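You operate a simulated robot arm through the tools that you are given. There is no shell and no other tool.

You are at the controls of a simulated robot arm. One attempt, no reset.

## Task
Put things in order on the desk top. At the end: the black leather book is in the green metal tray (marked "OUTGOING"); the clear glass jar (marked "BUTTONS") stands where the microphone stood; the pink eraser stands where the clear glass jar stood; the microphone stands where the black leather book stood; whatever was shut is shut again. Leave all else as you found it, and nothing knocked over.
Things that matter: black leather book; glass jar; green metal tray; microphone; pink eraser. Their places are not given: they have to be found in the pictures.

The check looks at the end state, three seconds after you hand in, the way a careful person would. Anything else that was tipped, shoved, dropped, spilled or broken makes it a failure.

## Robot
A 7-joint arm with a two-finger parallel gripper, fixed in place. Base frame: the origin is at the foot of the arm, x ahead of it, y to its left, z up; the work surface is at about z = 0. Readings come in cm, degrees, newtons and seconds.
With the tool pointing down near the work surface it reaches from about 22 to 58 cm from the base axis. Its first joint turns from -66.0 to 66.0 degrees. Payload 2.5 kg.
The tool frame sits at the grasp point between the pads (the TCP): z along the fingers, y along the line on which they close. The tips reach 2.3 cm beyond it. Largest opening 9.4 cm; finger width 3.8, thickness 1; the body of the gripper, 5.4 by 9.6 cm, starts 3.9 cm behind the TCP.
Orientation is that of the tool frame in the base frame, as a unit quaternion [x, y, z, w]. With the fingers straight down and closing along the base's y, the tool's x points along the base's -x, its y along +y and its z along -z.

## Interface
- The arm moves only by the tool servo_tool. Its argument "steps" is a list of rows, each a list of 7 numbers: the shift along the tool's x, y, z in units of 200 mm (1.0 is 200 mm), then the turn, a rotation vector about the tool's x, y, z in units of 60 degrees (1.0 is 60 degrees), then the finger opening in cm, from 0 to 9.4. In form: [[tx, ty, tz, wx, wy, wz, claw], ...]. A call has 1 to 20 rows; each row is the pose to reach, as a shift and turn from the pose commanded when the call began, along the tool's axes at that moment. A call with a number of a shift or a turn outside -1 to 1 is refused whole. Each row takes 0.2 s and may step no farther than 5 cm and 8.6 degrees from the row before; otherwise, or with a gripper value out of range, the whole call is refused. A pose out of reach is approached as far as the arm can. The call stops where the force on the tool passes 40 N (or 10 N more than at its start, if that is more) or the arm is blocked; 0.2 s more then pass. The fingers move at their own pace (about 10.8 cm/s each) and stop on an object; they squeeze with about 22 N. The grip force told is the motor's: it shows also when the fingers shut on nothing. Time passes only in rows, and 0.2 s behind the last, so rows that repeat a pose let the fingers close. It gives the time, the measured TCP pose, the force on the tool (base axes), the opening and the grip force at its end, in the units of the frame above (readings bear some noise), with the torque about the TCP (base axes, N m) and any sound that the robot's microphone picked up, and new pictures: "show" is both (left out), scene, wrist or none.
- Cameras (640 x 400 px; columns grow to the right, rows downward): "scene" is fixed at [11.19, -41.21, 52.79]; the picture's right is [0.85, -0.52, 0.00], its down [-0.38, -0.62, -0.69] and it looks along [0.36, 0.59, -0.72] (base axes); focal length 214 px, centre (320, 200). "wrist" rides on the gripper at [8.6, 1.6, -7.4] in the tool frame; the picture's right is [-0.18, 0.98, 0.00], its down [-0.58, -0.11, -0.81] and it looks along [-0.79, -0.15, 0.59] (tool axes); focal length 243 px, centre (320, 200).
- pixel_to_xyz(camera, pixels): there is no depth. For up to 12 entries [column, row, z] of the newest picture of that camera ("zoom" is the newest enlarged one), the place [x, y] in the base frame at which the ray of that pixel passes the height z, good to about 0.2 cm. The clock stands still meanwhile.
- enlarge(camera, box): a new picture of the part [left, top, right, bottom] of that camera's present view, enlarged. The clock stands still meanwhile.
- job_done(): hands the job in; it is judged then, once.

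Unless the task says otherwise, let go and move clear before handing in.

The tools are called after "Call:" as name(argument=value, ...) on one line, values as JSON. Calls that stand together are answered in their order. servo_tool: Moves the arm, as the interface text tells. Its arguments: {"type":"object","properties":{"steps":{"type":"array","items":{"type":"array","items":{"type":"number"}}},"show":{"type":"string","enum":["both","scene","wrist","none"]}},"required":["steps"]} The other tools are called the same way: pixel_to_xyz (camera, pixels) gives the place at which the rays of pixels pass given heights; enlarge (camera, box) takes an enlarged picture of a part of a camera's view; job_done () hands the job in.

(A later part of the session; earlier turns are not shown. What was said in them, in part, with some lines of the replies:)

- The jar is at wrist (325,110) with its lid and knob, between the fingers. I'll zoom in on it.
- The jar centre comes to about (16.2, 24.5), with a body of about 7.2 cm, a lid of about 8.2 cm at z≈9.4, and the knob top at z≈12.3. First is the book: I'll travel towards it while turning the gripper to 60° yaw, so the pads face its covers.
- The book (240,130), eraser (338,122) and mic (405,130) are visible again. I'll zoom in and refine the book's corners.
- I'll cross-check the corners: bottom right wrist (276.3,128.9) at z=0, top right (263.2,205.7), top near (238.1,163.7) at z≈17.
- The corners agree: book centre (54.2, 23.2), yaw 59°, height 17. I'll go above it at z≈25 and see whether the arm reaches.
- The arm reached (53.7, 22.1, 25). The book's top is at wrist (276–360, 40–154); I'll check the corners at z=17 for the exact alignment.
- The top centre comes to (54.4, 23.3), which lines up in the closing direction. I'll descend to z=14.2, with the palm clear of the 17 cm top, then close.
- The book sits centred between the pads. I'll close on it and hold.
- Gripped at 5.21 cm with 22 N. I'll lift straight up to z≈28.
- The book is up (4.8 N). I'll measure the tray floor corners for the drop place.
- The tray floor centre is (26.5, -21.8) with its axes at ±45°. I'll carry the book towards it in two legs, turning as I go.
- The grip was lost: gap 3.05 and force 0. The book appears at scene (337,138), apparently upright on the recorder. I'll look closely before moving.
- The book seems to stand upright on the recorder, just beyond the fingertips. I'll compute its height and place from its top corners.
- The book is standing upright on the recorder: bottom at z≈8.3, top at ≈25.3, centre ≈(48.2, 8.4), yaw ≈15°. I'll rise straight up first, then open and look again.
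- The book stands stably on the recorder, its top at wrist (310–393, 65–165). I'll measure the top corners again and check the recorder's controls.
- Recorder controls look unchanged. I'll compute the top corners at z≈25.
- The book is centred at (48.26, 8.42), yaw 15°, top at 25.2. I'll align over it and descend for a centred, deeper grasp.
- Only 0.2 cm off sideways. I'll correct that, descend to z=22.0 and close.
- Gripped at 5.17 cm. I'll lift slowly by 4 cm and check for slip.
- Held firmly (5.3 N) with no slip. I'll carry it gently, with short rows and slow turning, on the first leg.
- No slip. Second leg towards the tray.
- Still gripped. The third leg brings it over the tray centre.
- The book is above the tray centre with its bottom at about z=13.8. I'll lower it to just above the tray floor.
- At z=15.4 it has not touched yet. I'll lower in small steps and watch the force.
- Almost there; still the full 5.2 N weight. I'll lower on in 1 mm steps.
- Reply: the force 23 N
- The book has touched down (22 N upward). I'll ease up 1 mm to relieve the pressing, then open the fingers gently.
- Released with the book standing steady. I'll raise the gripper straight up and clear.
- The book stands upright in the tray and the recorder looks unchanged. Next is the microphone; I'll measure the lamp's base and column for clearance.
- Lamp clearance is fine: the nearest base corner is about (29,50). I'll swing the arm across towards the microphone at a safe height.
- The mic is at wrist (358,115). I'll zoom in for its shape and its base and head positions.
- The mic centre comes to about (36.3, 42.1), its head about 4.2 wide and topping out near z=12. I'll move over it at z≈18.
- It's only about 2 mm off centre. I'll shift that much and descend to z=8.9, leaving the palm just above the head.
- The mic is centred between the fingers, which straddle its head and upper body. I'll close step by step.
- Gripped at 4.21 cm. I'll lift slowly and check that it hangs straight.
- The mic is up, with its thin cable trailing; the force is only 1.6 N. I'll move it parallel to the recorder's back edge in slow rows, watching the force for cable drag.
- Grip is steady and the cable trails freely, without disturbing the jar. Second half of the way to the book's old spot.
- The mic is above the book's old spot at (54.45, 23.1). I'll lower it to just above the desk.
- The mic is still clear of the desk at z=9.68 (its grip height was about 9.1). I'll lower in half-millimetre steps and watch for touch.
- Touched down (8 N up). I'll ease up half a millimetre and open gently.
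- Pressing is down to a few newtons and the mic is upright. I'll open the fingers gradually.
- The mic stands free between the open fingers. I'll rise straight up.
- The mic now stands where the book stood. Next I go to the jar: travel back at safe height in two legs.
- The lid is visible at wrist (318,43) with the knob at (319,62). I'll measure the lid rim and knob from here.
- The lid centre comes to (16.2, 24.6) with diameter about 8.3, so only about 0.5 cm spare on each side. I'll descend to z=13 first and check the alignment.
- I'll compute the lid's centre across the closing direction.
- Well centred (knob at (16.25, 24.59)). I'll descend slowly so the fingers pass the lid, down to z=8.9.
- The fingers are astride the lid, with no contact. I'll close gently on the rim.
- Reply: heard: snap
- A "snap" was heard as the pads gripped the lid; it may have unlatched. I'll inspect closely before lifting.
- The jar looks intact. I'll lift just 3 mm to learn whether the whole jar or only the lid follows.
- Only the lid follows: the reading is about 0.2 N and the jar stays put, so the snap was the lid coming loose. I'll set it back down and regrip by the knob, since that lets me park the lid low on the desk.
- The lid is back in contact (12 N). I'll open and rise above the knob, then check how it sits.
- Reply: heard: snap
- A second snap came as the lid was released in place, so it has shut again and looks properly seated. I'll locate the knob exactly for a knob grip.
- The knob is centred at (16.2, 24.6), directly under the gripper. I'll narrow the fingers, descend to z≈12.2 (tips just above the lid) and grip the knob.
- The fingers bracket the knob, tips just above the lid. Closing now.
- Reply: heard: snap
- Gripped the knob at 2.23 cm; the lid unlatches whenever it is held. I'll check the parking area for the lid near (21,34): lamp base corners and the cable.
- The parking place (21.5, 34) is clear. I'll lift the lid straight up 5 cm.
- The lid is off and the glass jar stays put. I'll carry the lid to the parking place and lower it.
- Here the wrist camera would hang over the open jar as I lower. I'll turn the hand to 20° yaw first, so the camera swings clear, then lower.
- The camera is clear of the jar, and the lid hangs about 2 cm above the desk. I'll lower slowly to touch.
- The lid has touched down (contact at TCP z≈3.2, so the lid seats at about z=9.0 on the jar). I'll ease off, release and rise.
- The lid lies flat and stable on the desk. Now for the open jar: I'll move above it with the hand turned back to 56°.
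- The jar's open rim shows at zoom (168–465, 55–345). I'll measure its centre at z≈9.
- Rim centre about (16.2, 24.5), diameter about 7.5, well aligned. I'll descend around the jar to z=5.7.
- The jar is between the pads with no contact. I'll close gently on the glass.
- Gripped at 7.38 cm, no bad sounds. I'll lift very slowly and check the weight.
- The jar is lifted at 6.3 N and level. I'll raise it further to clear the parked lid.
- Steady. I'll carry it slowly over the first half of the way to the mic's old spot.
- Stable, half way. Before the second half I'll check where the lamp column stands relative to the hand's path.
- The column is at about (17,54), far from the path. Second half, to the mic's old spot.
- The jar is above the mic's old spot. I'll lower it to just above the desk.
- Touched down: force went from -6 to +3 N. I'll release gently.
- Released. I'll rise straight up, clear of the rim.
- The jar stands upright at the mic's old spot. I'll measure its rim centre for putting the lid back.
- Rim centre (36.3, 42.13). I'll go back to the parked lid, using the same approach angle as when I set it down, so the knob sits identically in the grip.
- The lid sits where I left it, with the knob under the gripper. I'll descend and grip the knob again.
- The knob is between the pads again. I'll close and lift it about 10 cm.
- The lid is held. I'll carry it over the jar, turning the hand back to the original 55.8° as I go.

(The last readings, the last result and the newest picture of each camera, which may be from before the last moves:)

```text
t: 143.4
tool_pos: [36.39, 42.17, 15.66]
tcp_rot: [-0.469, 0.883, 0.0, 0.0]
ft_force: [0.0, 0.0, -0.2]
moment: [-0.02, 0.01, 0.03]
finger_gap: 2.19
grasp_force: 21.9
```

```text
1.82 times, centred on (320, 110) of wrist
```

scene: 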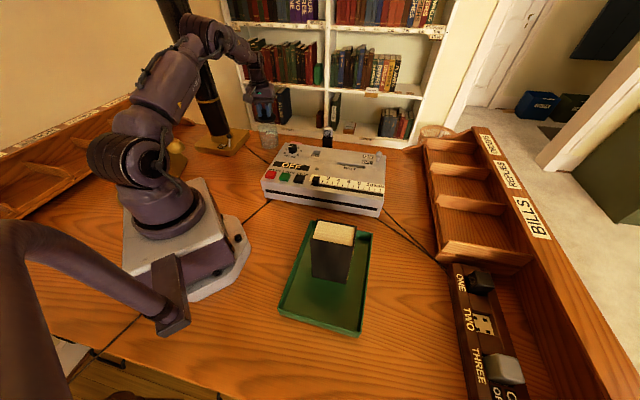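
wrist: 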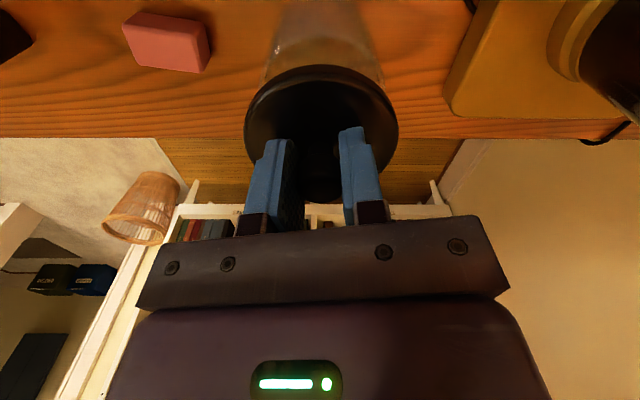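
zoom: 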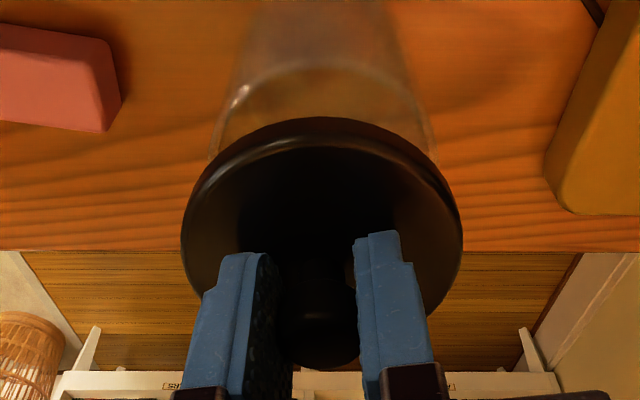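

The lid is lined up above the rim. I'll lower it to just above seating height.

Call:
servo_tool(steps=[[0, 0, 0.015, 0, 0, 0, 0], [0, 0, 0.04, 0, 0, 0, 0], [0, 0, 0.065, 0, 0, 0, 0], [0, 0, 0.09, 0, 0, 0, 0], [0, 0, 0.11, 0, 0, 0, 0], [0, 0, 0.13, 0, 0, 0, 0], [0, 0, 0.14, 0, 0, 0, 0], [0, 0, 0.14, 0, 0, 0, 0]])

Call:
enlarge(camera="scene", box=[230, 100, 300, 160])

Call:
enlarge(camera="wrist", box=[200, 0, 440, 220])

```text
t: 145.2
tool_pos: [36.37, 42.11, 12.92]
tcp_rot: [-0.467, 0.884, 0.0, -0.001]
ft_force: [-0.2, -0.4, -0.1]
moment: [0.0, -0.01, 0.0]
finger_gap: 2.18
grasp_force: 22.0
```

scene: 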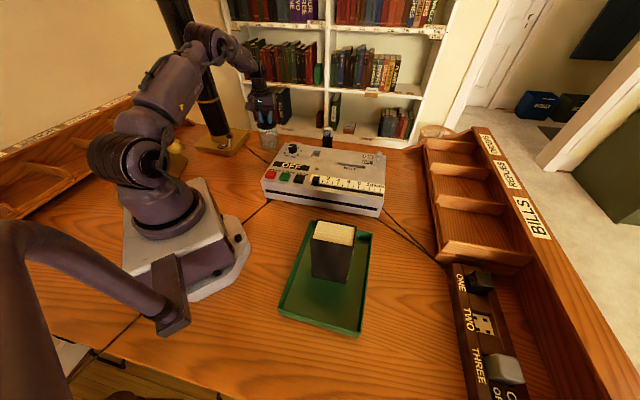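
wrist: 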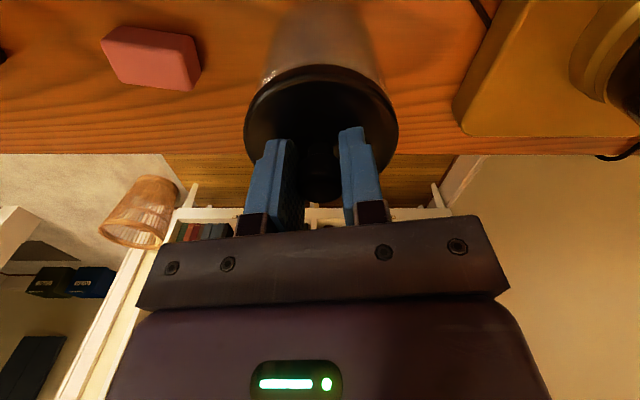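

```text
6.67 times, centred on (265, 130) of scene
```

zoom: 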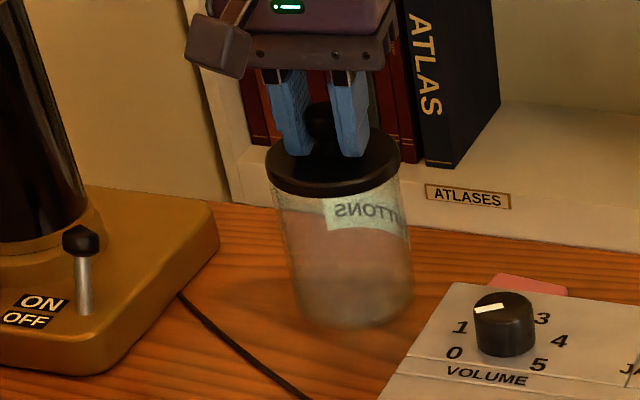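

```text
1.82 times, centred on (320, 110) of wrist
```

zoom: 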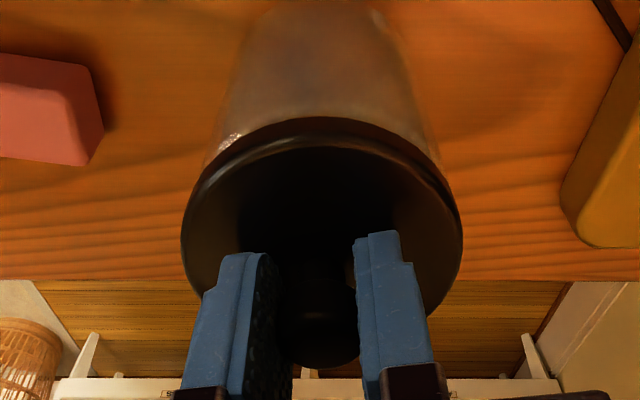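

It looks aligned just above the rim. I'll lower in small steps, watching the force.

Call:
servo_tool(steps=[[0, 0, 0.006, 0, 0, 0, 0], [0, 0, 0.012, 0, 0, 0, 0], [0, 0, 0.018, 0, 0, 0, 0], [0, 0, 0.022, 0, 0, 0, 0], [0, 0, 0.022, 0, 0, 0, 0]], show="none")

```text
t: 146.4
tool_pos: [36.39, 42.12, 12.55]
tcp_rot: [-0.468, 0.884, 0.0, 0.0]
ft_force: [0.2, -0.3, -0.8]
moment: [0.01, -0.01, -0.02]
finger_gap: 2.21
grasp_force: 21.9
```

Call:
servo_tool(steps=[[0, 0, 0.004, 0, 0, 0, 0], [0, 0, 0.008, 0, 0, 0, 0], [0, 0, 0.008, 0, 0, 0, 0]], show="none")

```text
t: 147.2
tool_pos: [36.34, 42.14, 12.48]
tcp_rot: [-0.468, 0.884, 0.0, -0.001]
ft_force: [0.5, -0.9, -0.3]
moment: [-0.01, 0.0, 0.01]
finger_gap: 2.2
grasp_force: 21.7
```

Call:
servo_tool(steps=[[0, 0, 0.003, 0, 0, 0, 0], [0, 0, 0.005, 0, 0, 0, 0], [0, 0, 0.005, 0, 0, 0, 0]], show="none")

```text
t: 148.0
tool_pos: [36.29, 42.13, 12.4]
tcp_rot: [-0.468, 0.884, 0.0, 0.0]
ft_force: [-5.1, -4.4, 15.5]
moment: [-0.07, 0.07, 0.0]
finger_gap: 2.21
grasp_force: 21.7
heard: snap
```

A snap was heard with 15 N contact, so the lid has seated. I'll open the fingers right here without pulling up.

Call:
servo_tool(steps=[[0, 0, 0, 0, 0, 0, 1.5], [0, 0, 0, 0, 0, 0, 2.3], [0, 0, 0, 0, 0, 0, 2.6], [0, 0, 0, 0, 0, 0, 3.2], [0, 0, 0, 0, 0, 0, 4], [0, 0, 0, 0, 0, 0, 5], [0, 0, 0, 0, 0, 0, 5]])

Call:
enlarge(camera="scene", box=[230, 100, 300, 160])

```text
t: 149.6
tool_pos: [36.5, 41.95, 12.32]
tcp_rot: [-0.467, 0.884, -0.001, 0.0]
ft_force: [4.7, -4.1, 13.3]
moment: [-0.06, -0.02, -0.02]
finger_gap: 4.75
grasp_force: 0.0
```

scene: 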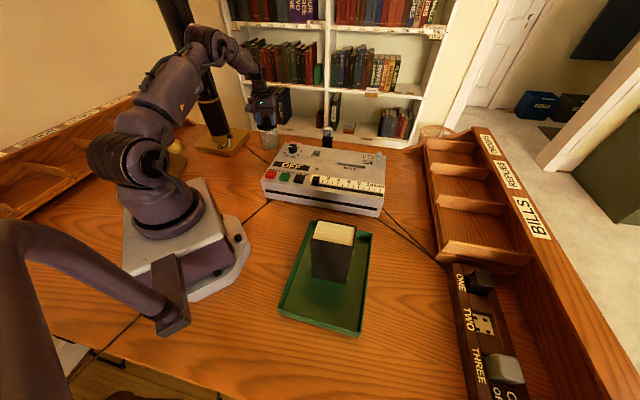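
wrist: 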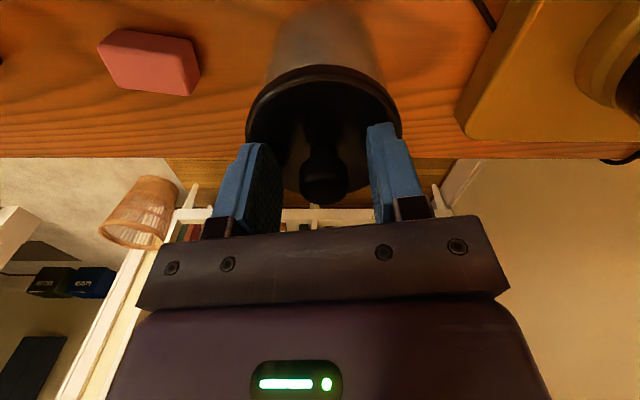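

```text
6.67 times, centred on (265, 130) of scene
```

zoom: 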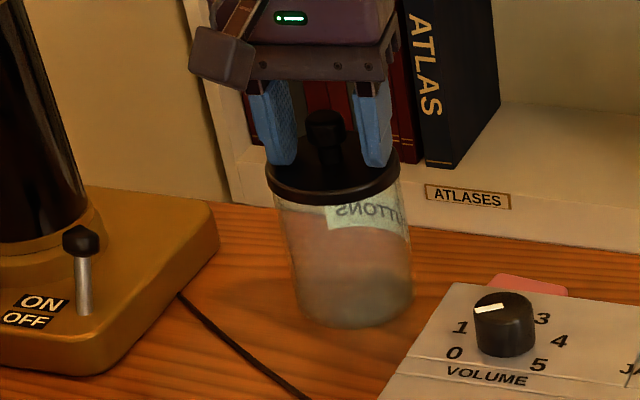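

The fingers are open but the tips still press lightly on the lid. I'll rise straight up.

Call:
servo_tool(steps=[[0, 0, -0.008, 0, 0, 0, 5], [0, 0, -0.02, 0, 0, 0, 5], [0, 0, -0.05, 0, 0, 0, 5], [0, 0, -0.1, 0, 0, 0, 5], [0, 0, -0.17, 0, 0, 0, 5], [0, 0, -0.25, 0, 0, 0, 5], [0, 0, -0.25, 0, 0, 0, 5]])

Call:
enlarge(camera="scene", box=[230, 100, 300, 160])

Call:
enlarge(camera="wrist", box=[220, 0, 420, 160])

```text
t: 151.2
tool_pos: [36.28, 42.0, 17.35]
tcp_rot: [-0.468, 0.884, 0.0, 0.0]
ft_force: [-0.4, -0.1, -0.4]
moment: [-0.04, 0.0, 0.02]
finger_gap: 5.0
grasp_force: 0.1
```

scene: 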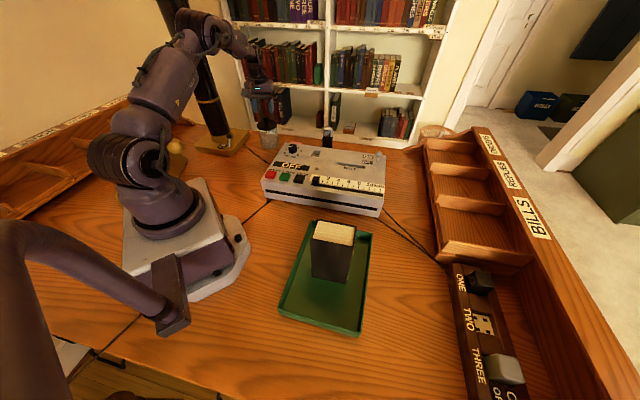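
wrist: 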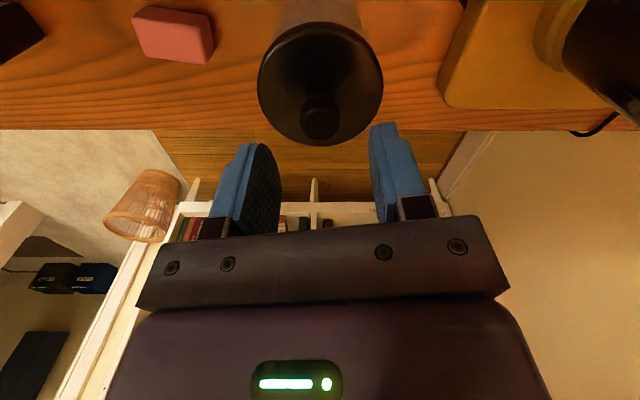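

```text
6.67 times, centred on (265, 130) of scene
```

zoom: 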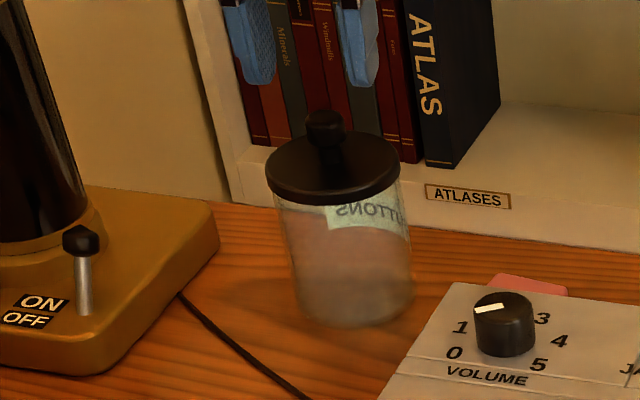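

```text
2.50 times, centred on (320, 80) of wrist
```

zoom: 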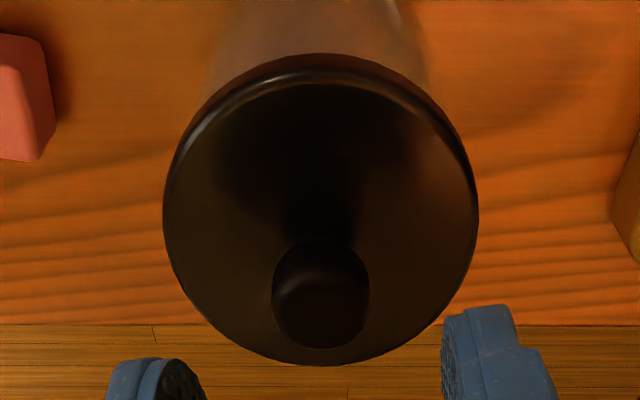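

The jar is shut again and stands level at the mic's old spot. Next is the eraser; since the wrist camera hangs low beside the hand, I'll check the camera housing, the volume knob and the recorder corner for clearance.

Call:
pixel_to_xyz(camera="scene", pixels=[[293, 147, 10], [293, 151, 8.2], [281, 147, 8.1], [295, 143, 8.1], [262, 178, 8.1], [386, 160, 8.1], [383, 193, 8.1]])

Call:
enlarge(camera="scene", box=[240, 60, 400, 170])

Call:
enlarge(camera="wrist", box=[100, 0, 260, 100])

```text
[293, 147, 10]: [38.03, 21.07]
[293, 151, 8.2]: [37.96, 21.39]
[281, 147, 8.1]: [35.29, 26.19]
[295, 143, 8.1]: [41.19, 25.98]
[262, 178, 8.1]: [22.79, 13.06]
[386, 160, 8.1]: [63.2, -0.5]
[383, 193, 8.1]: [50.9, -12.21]
```

```text
3.64 times, centred on (320, 115) of scene
```

zoom: 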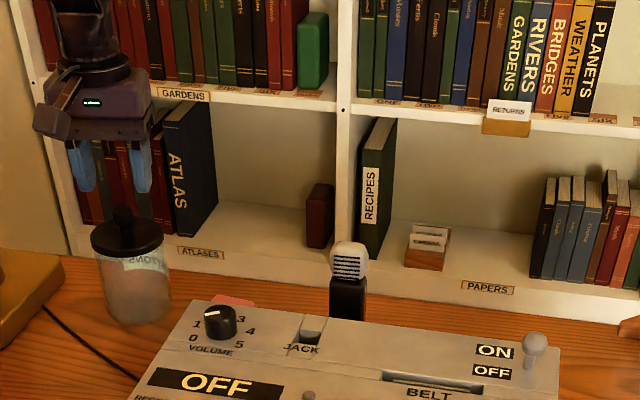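

```text
4.00 times, centred on (180, 50) of wrist
```

zoom: 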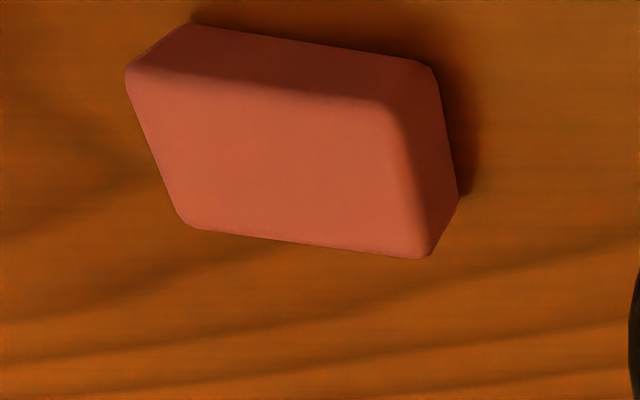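

I'll measure the eraser's corners again from this closer view.

Call:
pixel_to_xyz(camera="wrist", pixels=[[132, 20, 2.6], [196.3, 25, 2.6], [207.5, 64.5, 2.6], [147.5, 57, 2.6], [147.5, 6.3, 0], [208.8, 17, 0], [214.5, 47.5, 0], [132, 20, 2.3], [196.3, 25, 2.3], [207.5, 64.5, 2.3], [147.5, 57, 2.3]])

Call:
pixel_to_xyz(camera="scene", pixels=[[250, 92, 24.75], [244, 98, 24.75], [286.2, 143, 8.1]])

```text
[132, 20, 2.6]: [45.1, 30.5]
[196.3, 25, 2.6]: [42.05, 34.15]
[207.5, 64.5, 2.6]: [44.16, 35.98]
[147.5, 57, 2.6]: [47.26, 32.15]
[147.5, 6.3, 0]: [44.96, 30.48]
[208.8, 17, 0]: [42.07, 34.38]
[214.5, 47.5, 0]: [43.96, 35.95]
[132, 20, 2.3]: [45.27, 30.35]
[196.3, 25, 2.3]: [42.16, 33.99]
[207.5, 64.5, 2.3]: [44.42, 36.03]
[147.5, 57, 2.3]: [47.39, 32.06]
```

```text
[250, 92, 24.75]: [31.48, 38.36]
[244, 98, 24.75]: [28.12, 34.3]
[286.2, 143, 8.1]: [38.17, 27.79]
```

Eraser: centre (44.6, 33.2), 4.8 × 2.8 × 2.6 cm, long axis at 129°. With the hand turned to 129° yaw, the camera stays clear of both the recorder corner (38,28) and the jar, so I'll move there and turn.

Call:
servo_tool(steps=[[0.01, -0.05, -0.02, 0, 0, -0.1, 5], [0.03, -0.13, -0.04, 0, 0, -0.23, 5], [0.05, -0.22, -0.04, 0, 0, -0.36, 5], [0.07, -0.31, -0.04, 0, 0, -0.5, 5], [0.09, -0.4, -0.04, 0, 0, -0.63, 5], [0.11, -0.49, -0.04, 0, 0, -0.77, 5], [0.13, -0.56, -0.04, 0, 0, -0.9, 6], [0.135, -0.593, -0.04, 0, 0, -1.0, 7], [0.135, -0.593, -0.04, 0, 0, -1.0, 7]])

```text
t: 153.2
tool_pos: [44.56, 33.15, 18.05]
tcp_rot: [0.847, -0.531, 0.0, 0.0]
ft_force: [0.3, 0.5, 0.4]
moment: [0.0, 0.05, 0.0]
finger_gap: 7.01
grasp_force: 0.0
```

scene: 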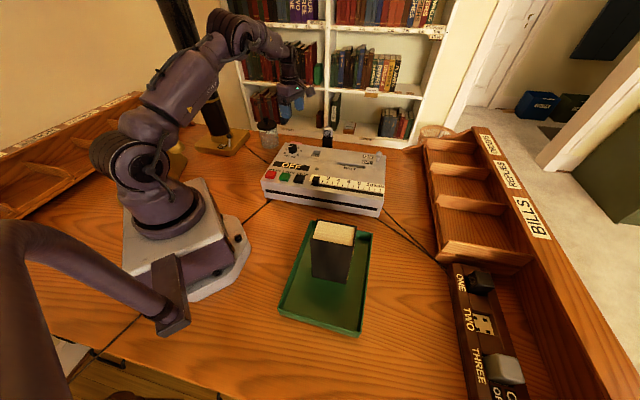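
wrist: 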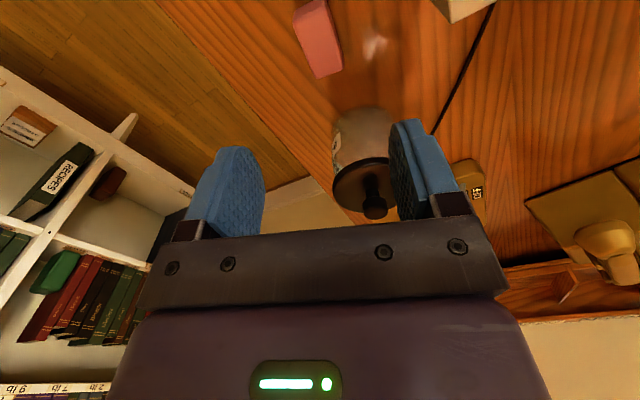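

At 116° now and reachable. I'll finish the turn to 129° and descend to z≈9 for an alignment check.

Call:
servo_tool(steps=[[0, 0, 0.02, 0, 0, -0.08, 6.5], [0, 0, 0.08, 0, 0, -0.16, 6.5], [0, 0, 0.16, 0, 0, -0.217, 6.5], [0, 0, 0.25, 0, 0, -0.217, 6.5], [0, 0, 0.35, 0, 0, -0.217, 6.5], [0, 0, 0.43, 0, 0, -0.217, 6.5], [0, 0, 0.45, 0, 0, -0.217, 6.5], [0, 0, 0.45, 0, 0, -0.217, 6.5]])

Call:
enlarge(camera="scene", box=[240, 80, 360, 170])

Call:
enlarge(camera="wrist", box=[180, 0, 460, 230])

```text
t: 155.0
tool_pos: [44.61, 32.92, 9.12]
tcp_rot: [0.902, -0.433, 0.0, 0.0]
ft_force: [-0.2, 0.2, -0.9]
moment: [-0.02, 0.02, 0.0]
finger_gap: 6.5
grasp_force: 0.1
```

scene: 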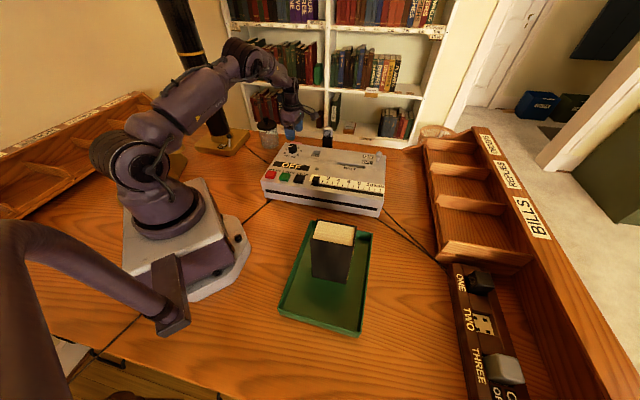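
wrist: 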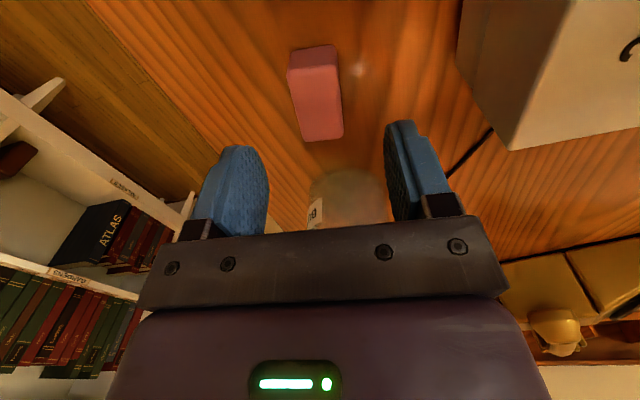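

```text
4.44 times, centred on (300, 125) of scene
```

zoom: 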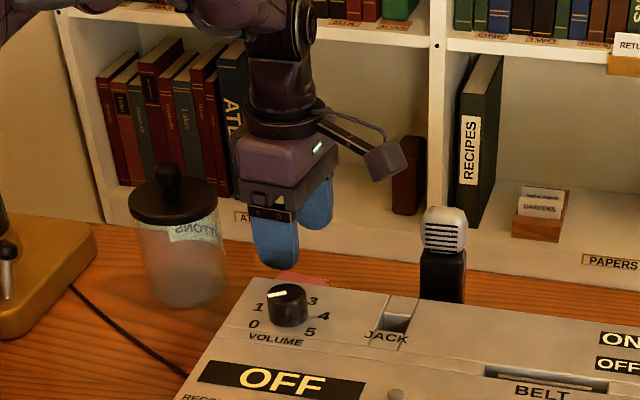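

```text
1.74 times, centred on (320, 115) of wrist
```

zoom: 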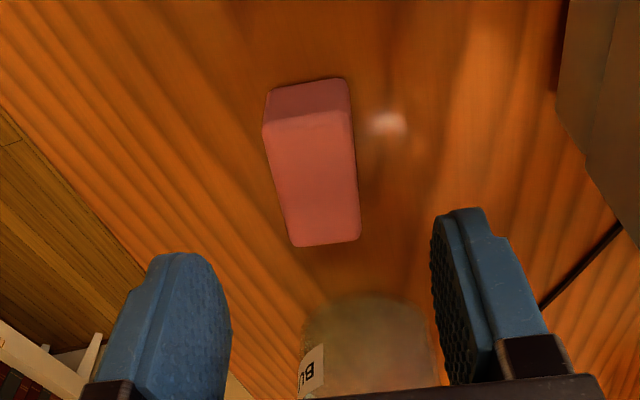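

The camera housing clears the mic by about 1.5 cm. I'll check the eraser's alignment between the pads.

Call:
pixel_to_xyz(camera="wrist", pixels=[[288.4, 74.8, 2.6], [336.1, 66.1, 2.6], [343, 136.8, 2.6], [304.5, 142, 2.6]])

```text
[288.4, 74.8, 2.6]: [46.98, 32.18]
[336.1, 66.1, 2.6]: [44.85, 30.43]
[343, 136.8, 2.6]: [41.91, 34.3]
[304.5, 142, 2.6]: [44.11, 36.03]
```

Centred to about a millimetre. I'll descend to z≈2.8, with the tips about 5 mm above the desk.

Call:
servo_tool(steps=[[0, 0, 0.05, 0, 0, 0, 6.5], [0, 0, 0.11, 0, 0, 0, 6.5], [0, 0, 0.17, 0, 0, 0, 6.5], [0, 0, 0.23, 0, 0, 0, 6.5], [0, 0, 0.28, 0, 0, 0, 6.5], [0, 0, 0.31, 0, 0, 0, 6.5], [0, 0, 0.315, 0, 0, 0, 6.5], [0, 0, 0.315, 0, 0, 0, 6.5]])

Call:
enlarge(camera="scene", box=[240, 80, 360, 170])

```text
t: 156.8
tool_pos: [44.58, 33.04, 2.57]
tcp_rot: [0.902, -0.432, 0.0, 0.001]
ft_force: [-0.1, 0.0, -0.2]
moment: [-0.01, -0.01, 0.0]
finger_gap: 6.54
grasp_force: 0.0
```

scene: 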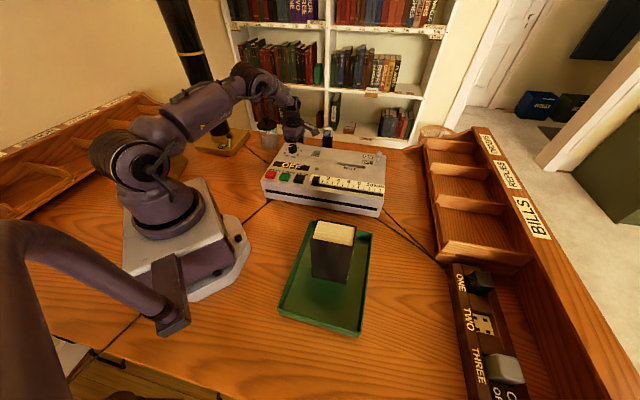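
wrist: 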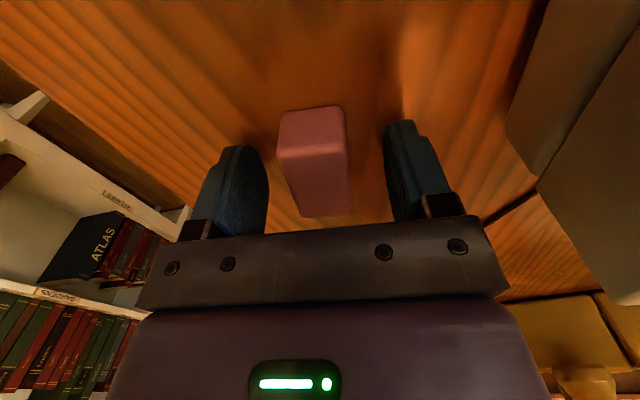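

```text
4.44 times, centred on (300, 125) of scene
```

zoom: 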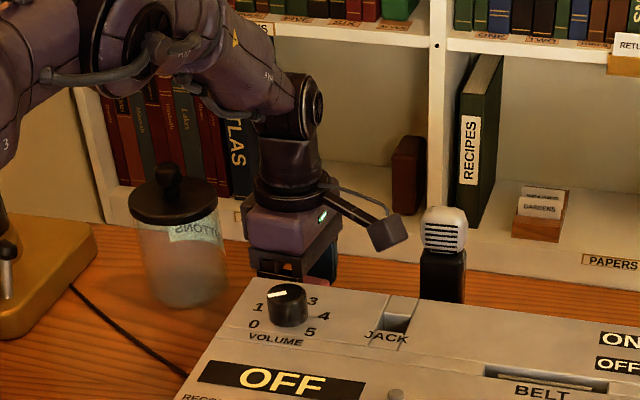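

No contact anywhere, and the eraser sits between the pads. I'll close on it.

Call:
servo_tool(steps=[[0, 0, 0, 0, 0, 0, 5.5], [0, 0, 0, 0, 0, 0, 4.5], [0, 0, 0, 0, 0, 0, 3.7], [0, 0, 0, 0, 0, 0, 3.2], [0, 0, 0, 0, 0, 0, 2.8], [0, 0, 0, 0, 0, 0, 2.4], [0, 0, 0, 0, 0, 0, 1.5], [0, 0, 0, 0, 0, 0, 1], [0, 0, 0, 0, 0, 0, 1]], show="wrist")

```text
t: 158.8
tool_pos: [44.62, 33.09, 2.76]
tcp_rot: [0.902, -0.432, 0.0, 0.0]
ft_force: [0.8, -0.1, 0.5]
moment: [0.0, 0.03, 0.02]
finger_gap: 2.94
grasp_force: 22.3
```

wrist: 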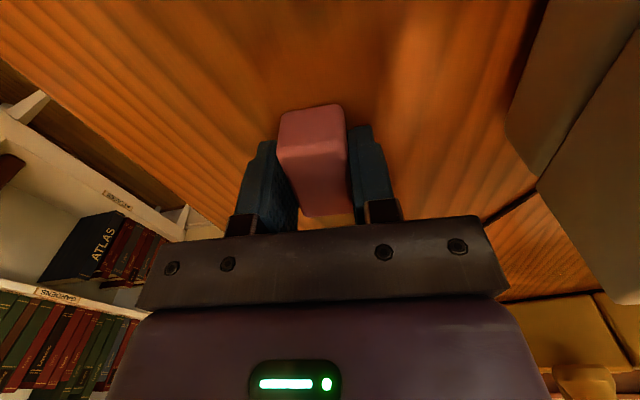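

Gripped at 2.94 cm. I'll lift it slowly, straight up.

Call:
servo_tool(steps=[[0, 0, -0.015, 0, 0, 0, 1], [0, 0, -0.04, 0, 0, 0, 1], [0, 0, -0.08, 0, 0, 0, 1], [0, 0, -0.13, 0, 0, 0, 1], [0, 0, -0.19, 0, 0, 0, 1], [0, 0, -0.25, 0, 0, 0, 1], [0, 0, -0.31, 0, 0, 0, 1], [0, 0, -0.37, 0, 0, 0, 1], [0, 0, -0.43, 0, 0, 0, 1], [0, 0, -0.49, 0, 0, 0, 1], [0, 0, -0.55, 0, 0, 0, 1], [0, 0, -0.61, 0, 0, 0, 1], [0, 0, -0.65, 0, 0, 0, 1], [0, 0, -0.65, 0, 0, 0, 1]])

Call:
enlarge(camera="scene", box=[240, 60, 380, 170])

```text
t: 161.8
tool_pos: [44.55, 33.06, 15.65]
tcp_rot: [0.902, -0.432, 0.0, -0.001]
ft_force: [1.1, 0.0, 0.0]
moment: [-0.01, 0.0, 0.01]
finger_gap: 2.96
grasp_force: 21.8
```

scene: 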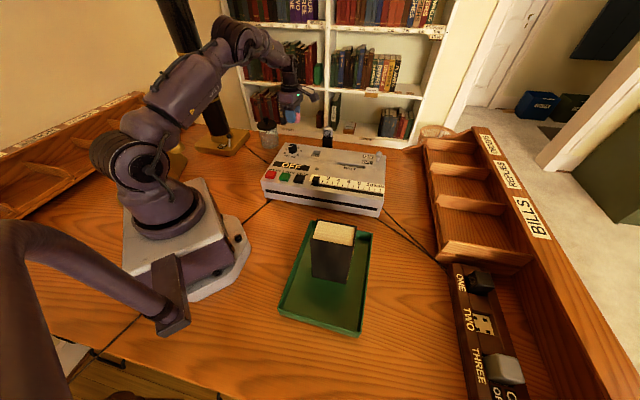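
wrist: 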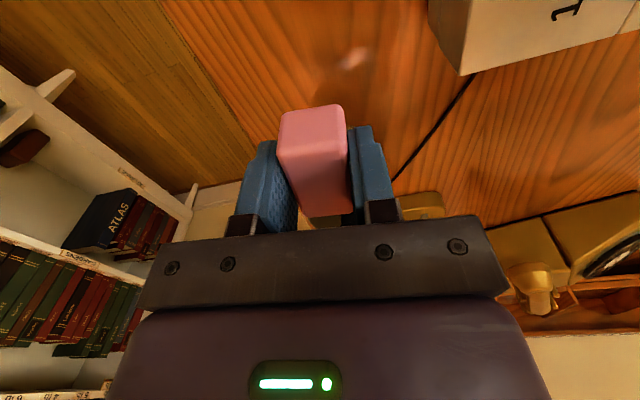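

```text
3.64 times, centred on (310, 115) of scene
```

zoom: 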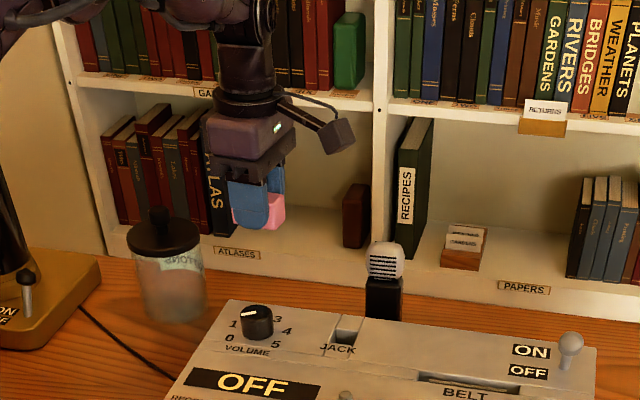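

The eraser is held well. I'll carry it towards the jar's old spot in two slow legs.

Call:
servo_tool(steps=[[-0.008, 0.021, 0, 0, 0, 0, 1], [-0.025, 0.062, 0, 0, 0, 0, 1], [-0.048, 0.117, 0, 0, 0, 0, 1], [-0.073, 0.179, 0, 0, 0, 0, 1], [-0.101, 0.247, 0, 0, 0, 0, 1], [-0.129, 0.316, 0, 0, 0, 0, 1], [-0.157, 0.385, 0, 0, 0, 0, 1], [-0.184, 0.453, 0, 0, 0, 0, 1], [-0.212, 0.522, 0, 0, 0, 0, 1], [-0.24, 0.591, 0, 0, 0, 0, 1], [-0.263, 0.646, 0, 0, 0, 0, 1], [-0.2795, 0.687, 0, 0, 0, 0, 1]])

Call:
servo_tool(steps=[[-0.008, 0.021, 0, 0, 0, 0, 1], [-0.025, 0.062, 0, 0, 0, 0, 1], [-0.048, 0.117, 0, 0, 0, 0, 1], [-0.073, 0.179, 0, 0, 0, 0, 1], [-0.101, 0.247, 0, 0, 0, 0, 1], [-0.129, 0.316, 0, 0, 0, 0, 1], [-0.157, 0.385, 0, 0, 0, 0, 1], [-0.184, 0.453, 0, 0, 0, 0, 1], [-0.212, 0.522, 0, 0, 0, 0, 1], [-0.24, 0.591, 0, 0, 0, 0, 1], [-0.263, 0.646, 0, 0, 0, 0, 1], [-0.2795, 0.687, 0, 0, 0, 0, 1], [-0.2795, 0.687, 0, 0, 0, 0, 1]])

Call:
enlarge(camera="scene", box=[170, 90, 310, 200])

```text
t: 164.4
tool_pos: [30.41, 28.91, 15.6]
tcp_rot: [0.902, -0.432, 0.0, 0.0]
ft_force: [-0.1, -0.1, -0.5]
moment: [0.0, 0.02, 0.0]
finger_gap: 2.94
grasp_force: 22.1
```

scene: 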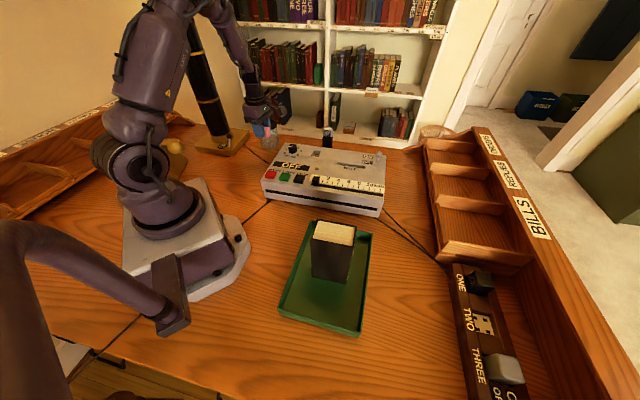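
wrist: 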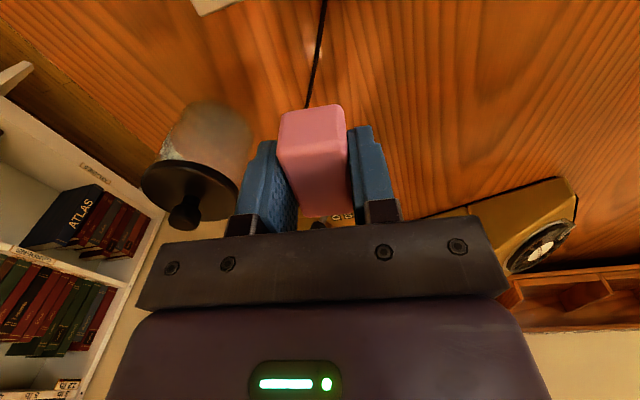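

```text
t: 167.2
tool_pos: [16.12, 24.56, 15.87]
tcp_rot: [0.902, -0.432, 0.0, 0.0]
ft_force: [-0.4, 1.3, -0.3]
moment: [-0.01, 0.02, 0.03]
finger_gap: 2.95
grasp_force: 22.2
```

scene: 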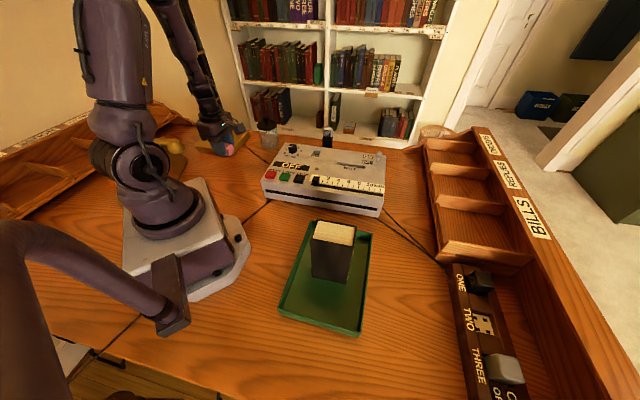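
wrist: 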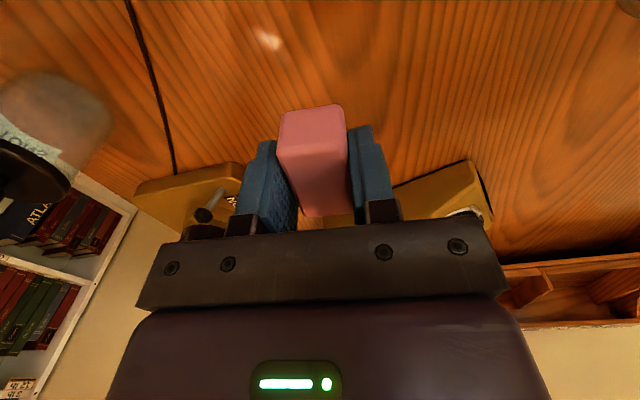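

```text
3.64 times, centred on (240, 145) of scene
```

zoom: 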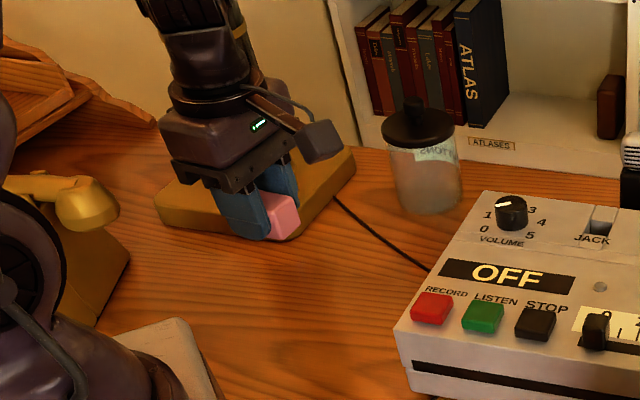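

The eraser is above the jar's old spot. I'll lower it to just above the desk.

Call:
servo_tool(steps=[[0, 0, 0.02, 0, 0, 0, 1], [0, 0, 0.06, 0, 0, 0, 1], [0, 0, 0.12, 0, 0, 0, 1], [0, 0, 0.18, 0, 0, 0, 1], [0, 0, 0.24, 0, 0, 0, 1], [0, 0, 0.3, 0, 0, 0, 1], [0, 0, 0.36, 0, 0, 0, 1], [0, 0, 0.42, 0, 0, 0, 1], [0, 0, 0.48, 0, 0, 0, 1], [0, 0, 0.53, 0, 0, 0, 1], [0, 0, 0.57, 0, 0, 0, 1], [0, 0, 0.6, 0, 0, 0, 1], [0, 0, 0.61, 0, 0, 0, 1], [0, 0, 0.61, 0, 0, 0, 1]])

Call:
enlarge(camera="scene", box=[170, 110, 310, 220])

```text
t: 170.2
tool_pos: [16.26, 24.79, 3.53]
tcp_rot: [0.902, -0.432, 0.0, 0.0]
ft_force: [0.2, -0.1, -0.5]
moment: [0.01, 0.01, -0.03]
finger_gap: 2.94
grasp_force: 22.4
```

scene: 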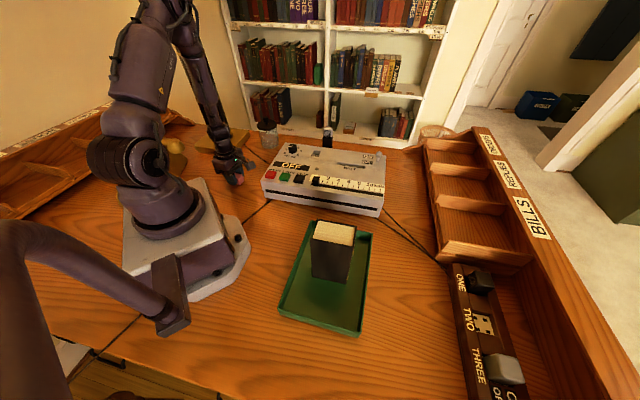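
wrist: 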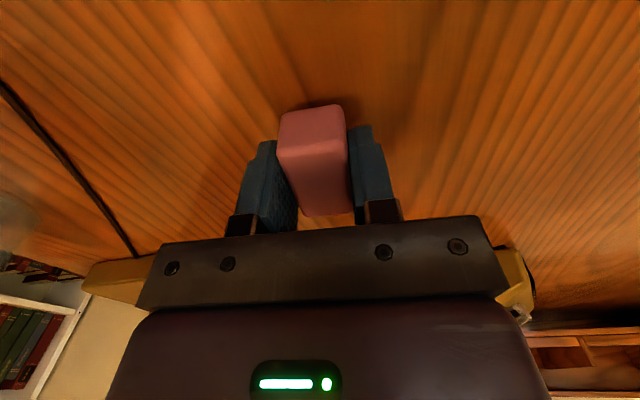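

```text
3.64 times, centred on (240, 165) of scene
```

zoom: 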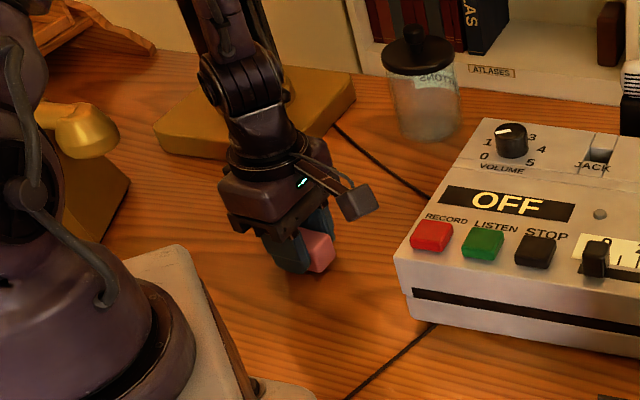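

Clear of everything, about 8 mm up. I'll lower in small steps until it touches.

Call:
servo_tool(steps=[[0, 0, 0.008, 0, 0, 0, 1], [0, 0, 0.016, 0, 0, 0, 1], [0, 0, 0.024, 0, 0, 0, 1], [0, 0, 0.03, 0, 0, 0, 1], [0, 0, 0.03, 0, 0, 0, 1]], show="none")

Call:
servo_tool(steps=[[0, 0, 0.004, 0, 0, 0, 1], [0, 0, 0.006, 0, 0, 0, 1], [0, 0, 0.006, 0, 0, 0, 1]], show="none")

```text
t: 171.4
tool_pos: [16.12, 24.72, 2.94]
tcp_rot: [0.901, -0.433, 0.0, 0.0]
ft_force: [0.3, 0.0, -0.5]
moment: [-0.02, 0.05, -0.02]
finger_gap: 2.94
grasp_force: 21.8
```

```text
t: 172.2
tool_pos: [16.11, 24.67, 2.78]
tcp_rot: [0.902, -0.432, 0.0, 0.001]
ft_force: [-0.1, -0.3, -0.6]
moment: [0.0, -0.01, 0.0]
finger_gap: 2.95
grasp_force: 22.0
```

Call:
servo_tool(steps=[[0, 0, 0.003, 0, 0, 0, 1], [0, 0, 0.005, 0, 0, 0, 1], [0, 0, 0.005, 0, 0, 0, 1]], show="none")

```text
t: 173.0
tool_pos: [16.13, 24.55, 2.86]
tcp_rot: [0.902, -0.432, -0.001, 0.0]
ft_force: [0.1, 0.1, -1.0]
moment: [0.02, 0.0, 0.01]
finger_gap: 2.95
grasp_force: 22.5
```

Call:
servo_tool(steps=[[0, 0, 0.003, 0, 0, 0, 1], [0, 0, 0.004, 0, 0, 0, 1], [0, 0, 0.004, 0, 0, 0, 1]], show="none")

```text
t: 173.8
tool_pos: [16.23, 24.51, 2.65]
tcp_rot: [0.902, -0.432, 0.0, 0.0]
ft_force: [-5.4, -0.6, 13.0]
moment: [-0.06, 0.11, 0.02]
finger_gap: 2.94
grasp_force: 22.2
```

The eraser has touched the desk (13 N). I'll ease up a hair and release.

Call:
servo_tool(steps=[[0, 0, -0.003, 0, 0, 0, 1], [0, 0, -0.003, 0, 0, 0, 2.5], [0, 0, -0.003, 0, 0, 0, 3.1], [0, 0, -0.003, 0, 0, 0, 3.6], [0, 0, -0.003, 0, 0, 0, 4.5], [0, 0, -0.003, 0, 0, 0, 6], [0, 0, -0.003, 0, 0, 0, 6.5], [0, 0, -0.003, 0, 0, 0, 6.5]])

```text
t: 175.6
tool_pos: [16.07, 24.58, 2.79]
tcp_rot: [0.902, -0.432, 0.0, 0.0]
ft_force: [-0.6, 0.1, 0.2]
moment: [-0.04, -0.01, 0.0]
finger_gap: 6.51
grasp_force: 0.0
```

scene: 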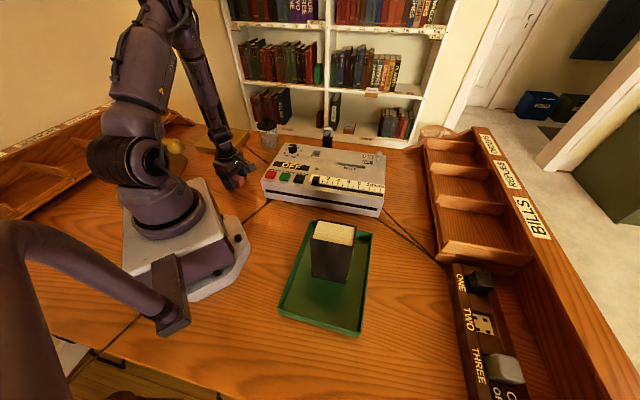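
wrist: 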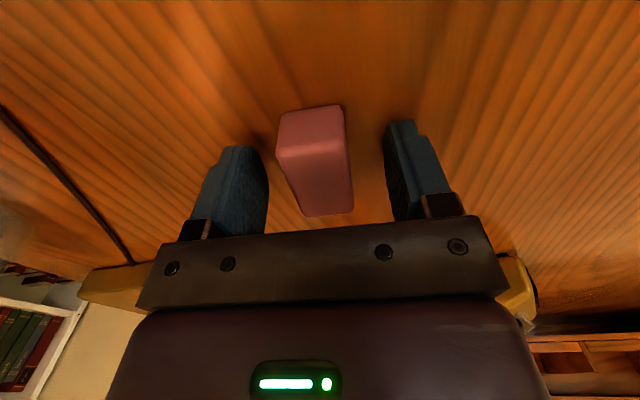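

Released cleanly; the eraser lies flat. I'll rise straight up, well clear, and look over the whole desk.

Call:
servo_tool(steps=[[0, 0, -0.03, 0, 0, 0, 6.5], [0, 0, -0.09, 0, 0, 0, 6.5], [0, 0, -0.18, 0, 0, 0, 6.5], [0, 0, -0.3, 0, 0, 0, 6.5], [0, 0, -0.44, 0, 0, 0, 6.5], [0, 0, -0.58, 0, 0, 0, 6.5], [0, 0, -0.72, 0, 0, 0, 6.5], [0, 0, -0.86, 0, 0, 0, 6.5], [0, 0, -1.0, 0, 0, 0, 6.5], [0, 0, -1.0, 0, 0, 0, 6.5]])

Call:
enlarge(camera="scene", box=[170, 90, 400, 230])

Call:
enlarge(camera="scene", box=[240, 100, 360, 200])

Call:
enlarge(camera="scene", box=[400, 110, 640, 400])

```text
t: 177.8
tool_pos: [16.24, 24.51, 22.7]
tcp_rot: [0.902, -0.432, 0.0, 0.0]
ft_force: [-0.1, 0.6, -0.5]
moment: [0.0, 0.01, -0.03]
finger_gap: 6.5
grasp_force: 0.1
```

scene: 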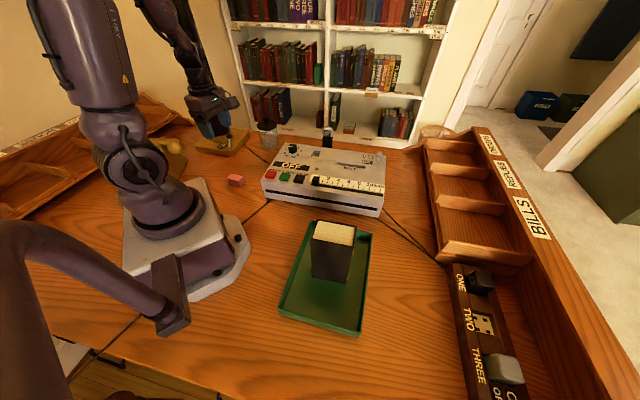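
wrist: 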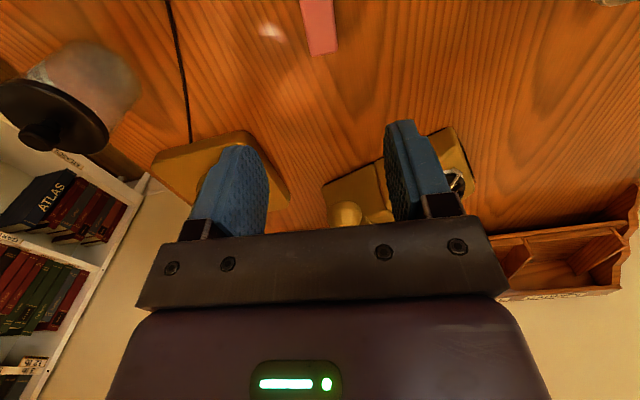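

```text
2.78 times, centred on (285, 160) of scene
```

zoom: 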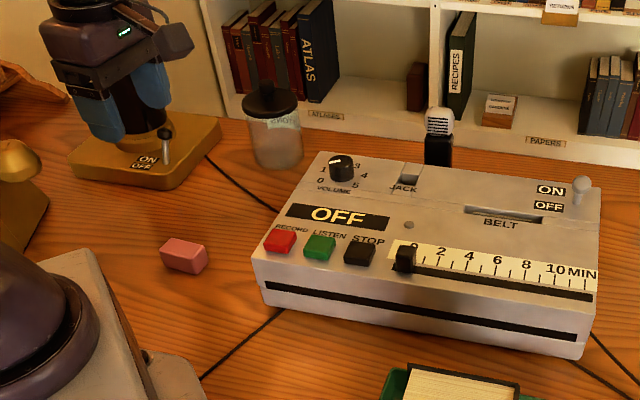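

```text
4.00 times, centred on (300, 150) of scene
```

zoom: 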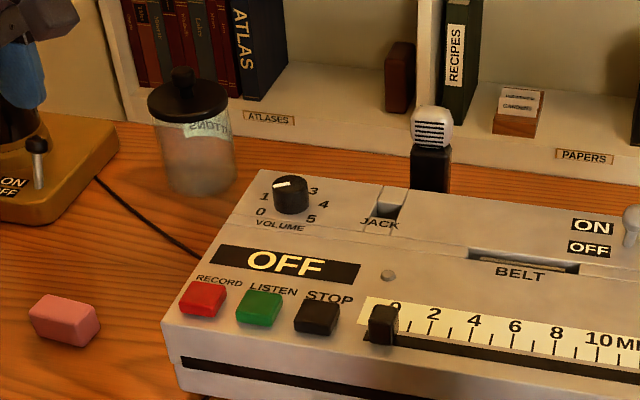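

```text
1.38 times, centred on (520, 255) of scene
```

zoom: 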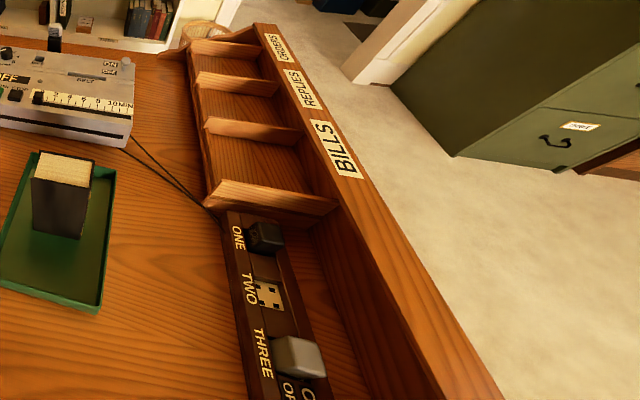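

Everything is in place: book in tray, mic at the book's spot, jar (lid on) at the mic's spot, eraser at the jar's spot. I'll run final checks on positions and compare the tray with its starting view.

Call:
enlarge(camera="scene", box=[250, 200, 400, 360])

Call:
pixel_to_xyz(camera="scene", pixels=[[236.4, 180.9, 1.3], [268, 148, 0], [330, 123, 10.5], [330, 119, 12], [267.5, 122, 9.7]])

Call:
enlarge(camera="scene", box=[140, 80, 420, 255])

```text
2.50 times, centred on (325, 280) of scene
```

zoom: 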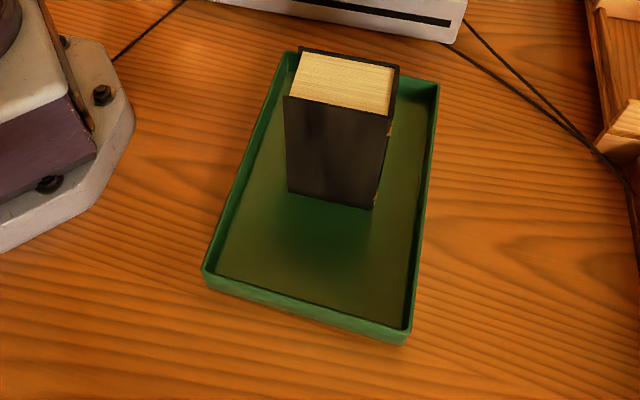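

```text
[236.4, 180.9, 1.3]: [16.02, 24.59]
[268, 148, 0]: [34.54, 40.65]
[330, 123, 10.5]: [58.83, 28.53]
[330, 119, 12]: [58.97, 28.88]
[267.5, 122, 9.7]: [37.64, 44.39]
```

```text
2.29 times, centred on (280, 168) of scene
```

zoom: 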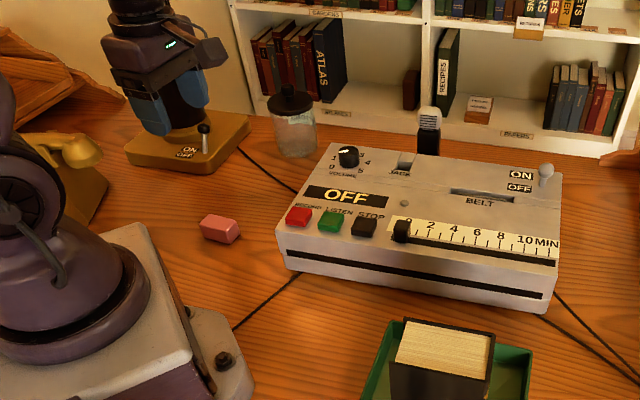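

Tray corners match the first view and the recorder, lamp and slider are unchanged; the eraser reads (16.0, 24.6). I'll take a last close look at the jar's lid and the mic before handing in.

Call:
enlarge(camera="scene", box=[245, 105, 345, 165])

Call:
pixel_to_xyz(camera="scene", pixels=[[328, 131, 10.3], [266.5, 124, 9.8]])

```text
6.40 times, centred on (295, 135) of scene
```

zoom: 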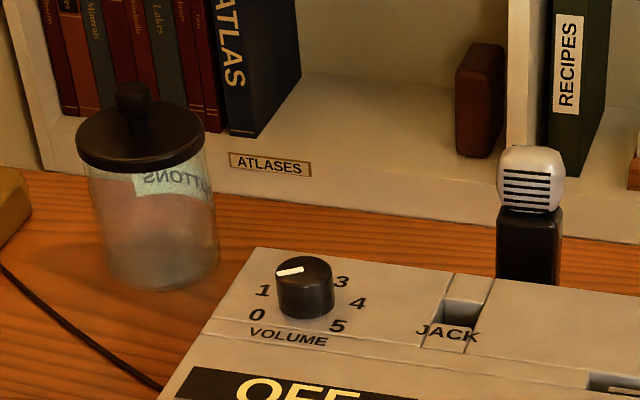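

```text
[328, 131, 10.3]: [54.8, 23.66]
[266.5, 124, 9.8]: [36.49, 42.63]
```

The lid sits level and shut on the jar at about (36.4, 42.4), and the mic stands upright at about (54.6, 23.5). The eraser, book and tray are all as wanted, and the gripper is open and clear. I'm handing the job in.

Call:
job_done()

```text
The job is handed in.
```

I've handed the job in with everything where you asked; I don't have the judge's result. The one mishap was the black leather book. It slipped from the grip while I was carrying it over the recorder and landed upright on top of it. I picked it up again, and in the pictures the recorder's buttons, knob, slider and position look the same as at the start.

| Item | Now stands | Position (x, y in cm) |
|---|---|---|
| Black leather book | Upright in the green tray, which has not moved. I never saw the "OUTGOING" label, but it is the only green tray in view | about (26.5, -21.8) |
| Microphone | Where the book stood | about (54.5, 23.4) |
| Glass jar | Where the microphone stood | about (36.3, 42.1) |
| Pink eraser | Where the jar stood, lying flat | about (16.1, 24.6) |

- **Jar lid:** the lid came loose whenever I gripped it, so I took it off, moved the jar, and put the lid back. I heard it snap shut, and it looks level.
- **Microphone cable:** the cable moves with the microphone and now runs behind the recorder. It did not pull on anything.

The gripper is open and clear, above the eraser.
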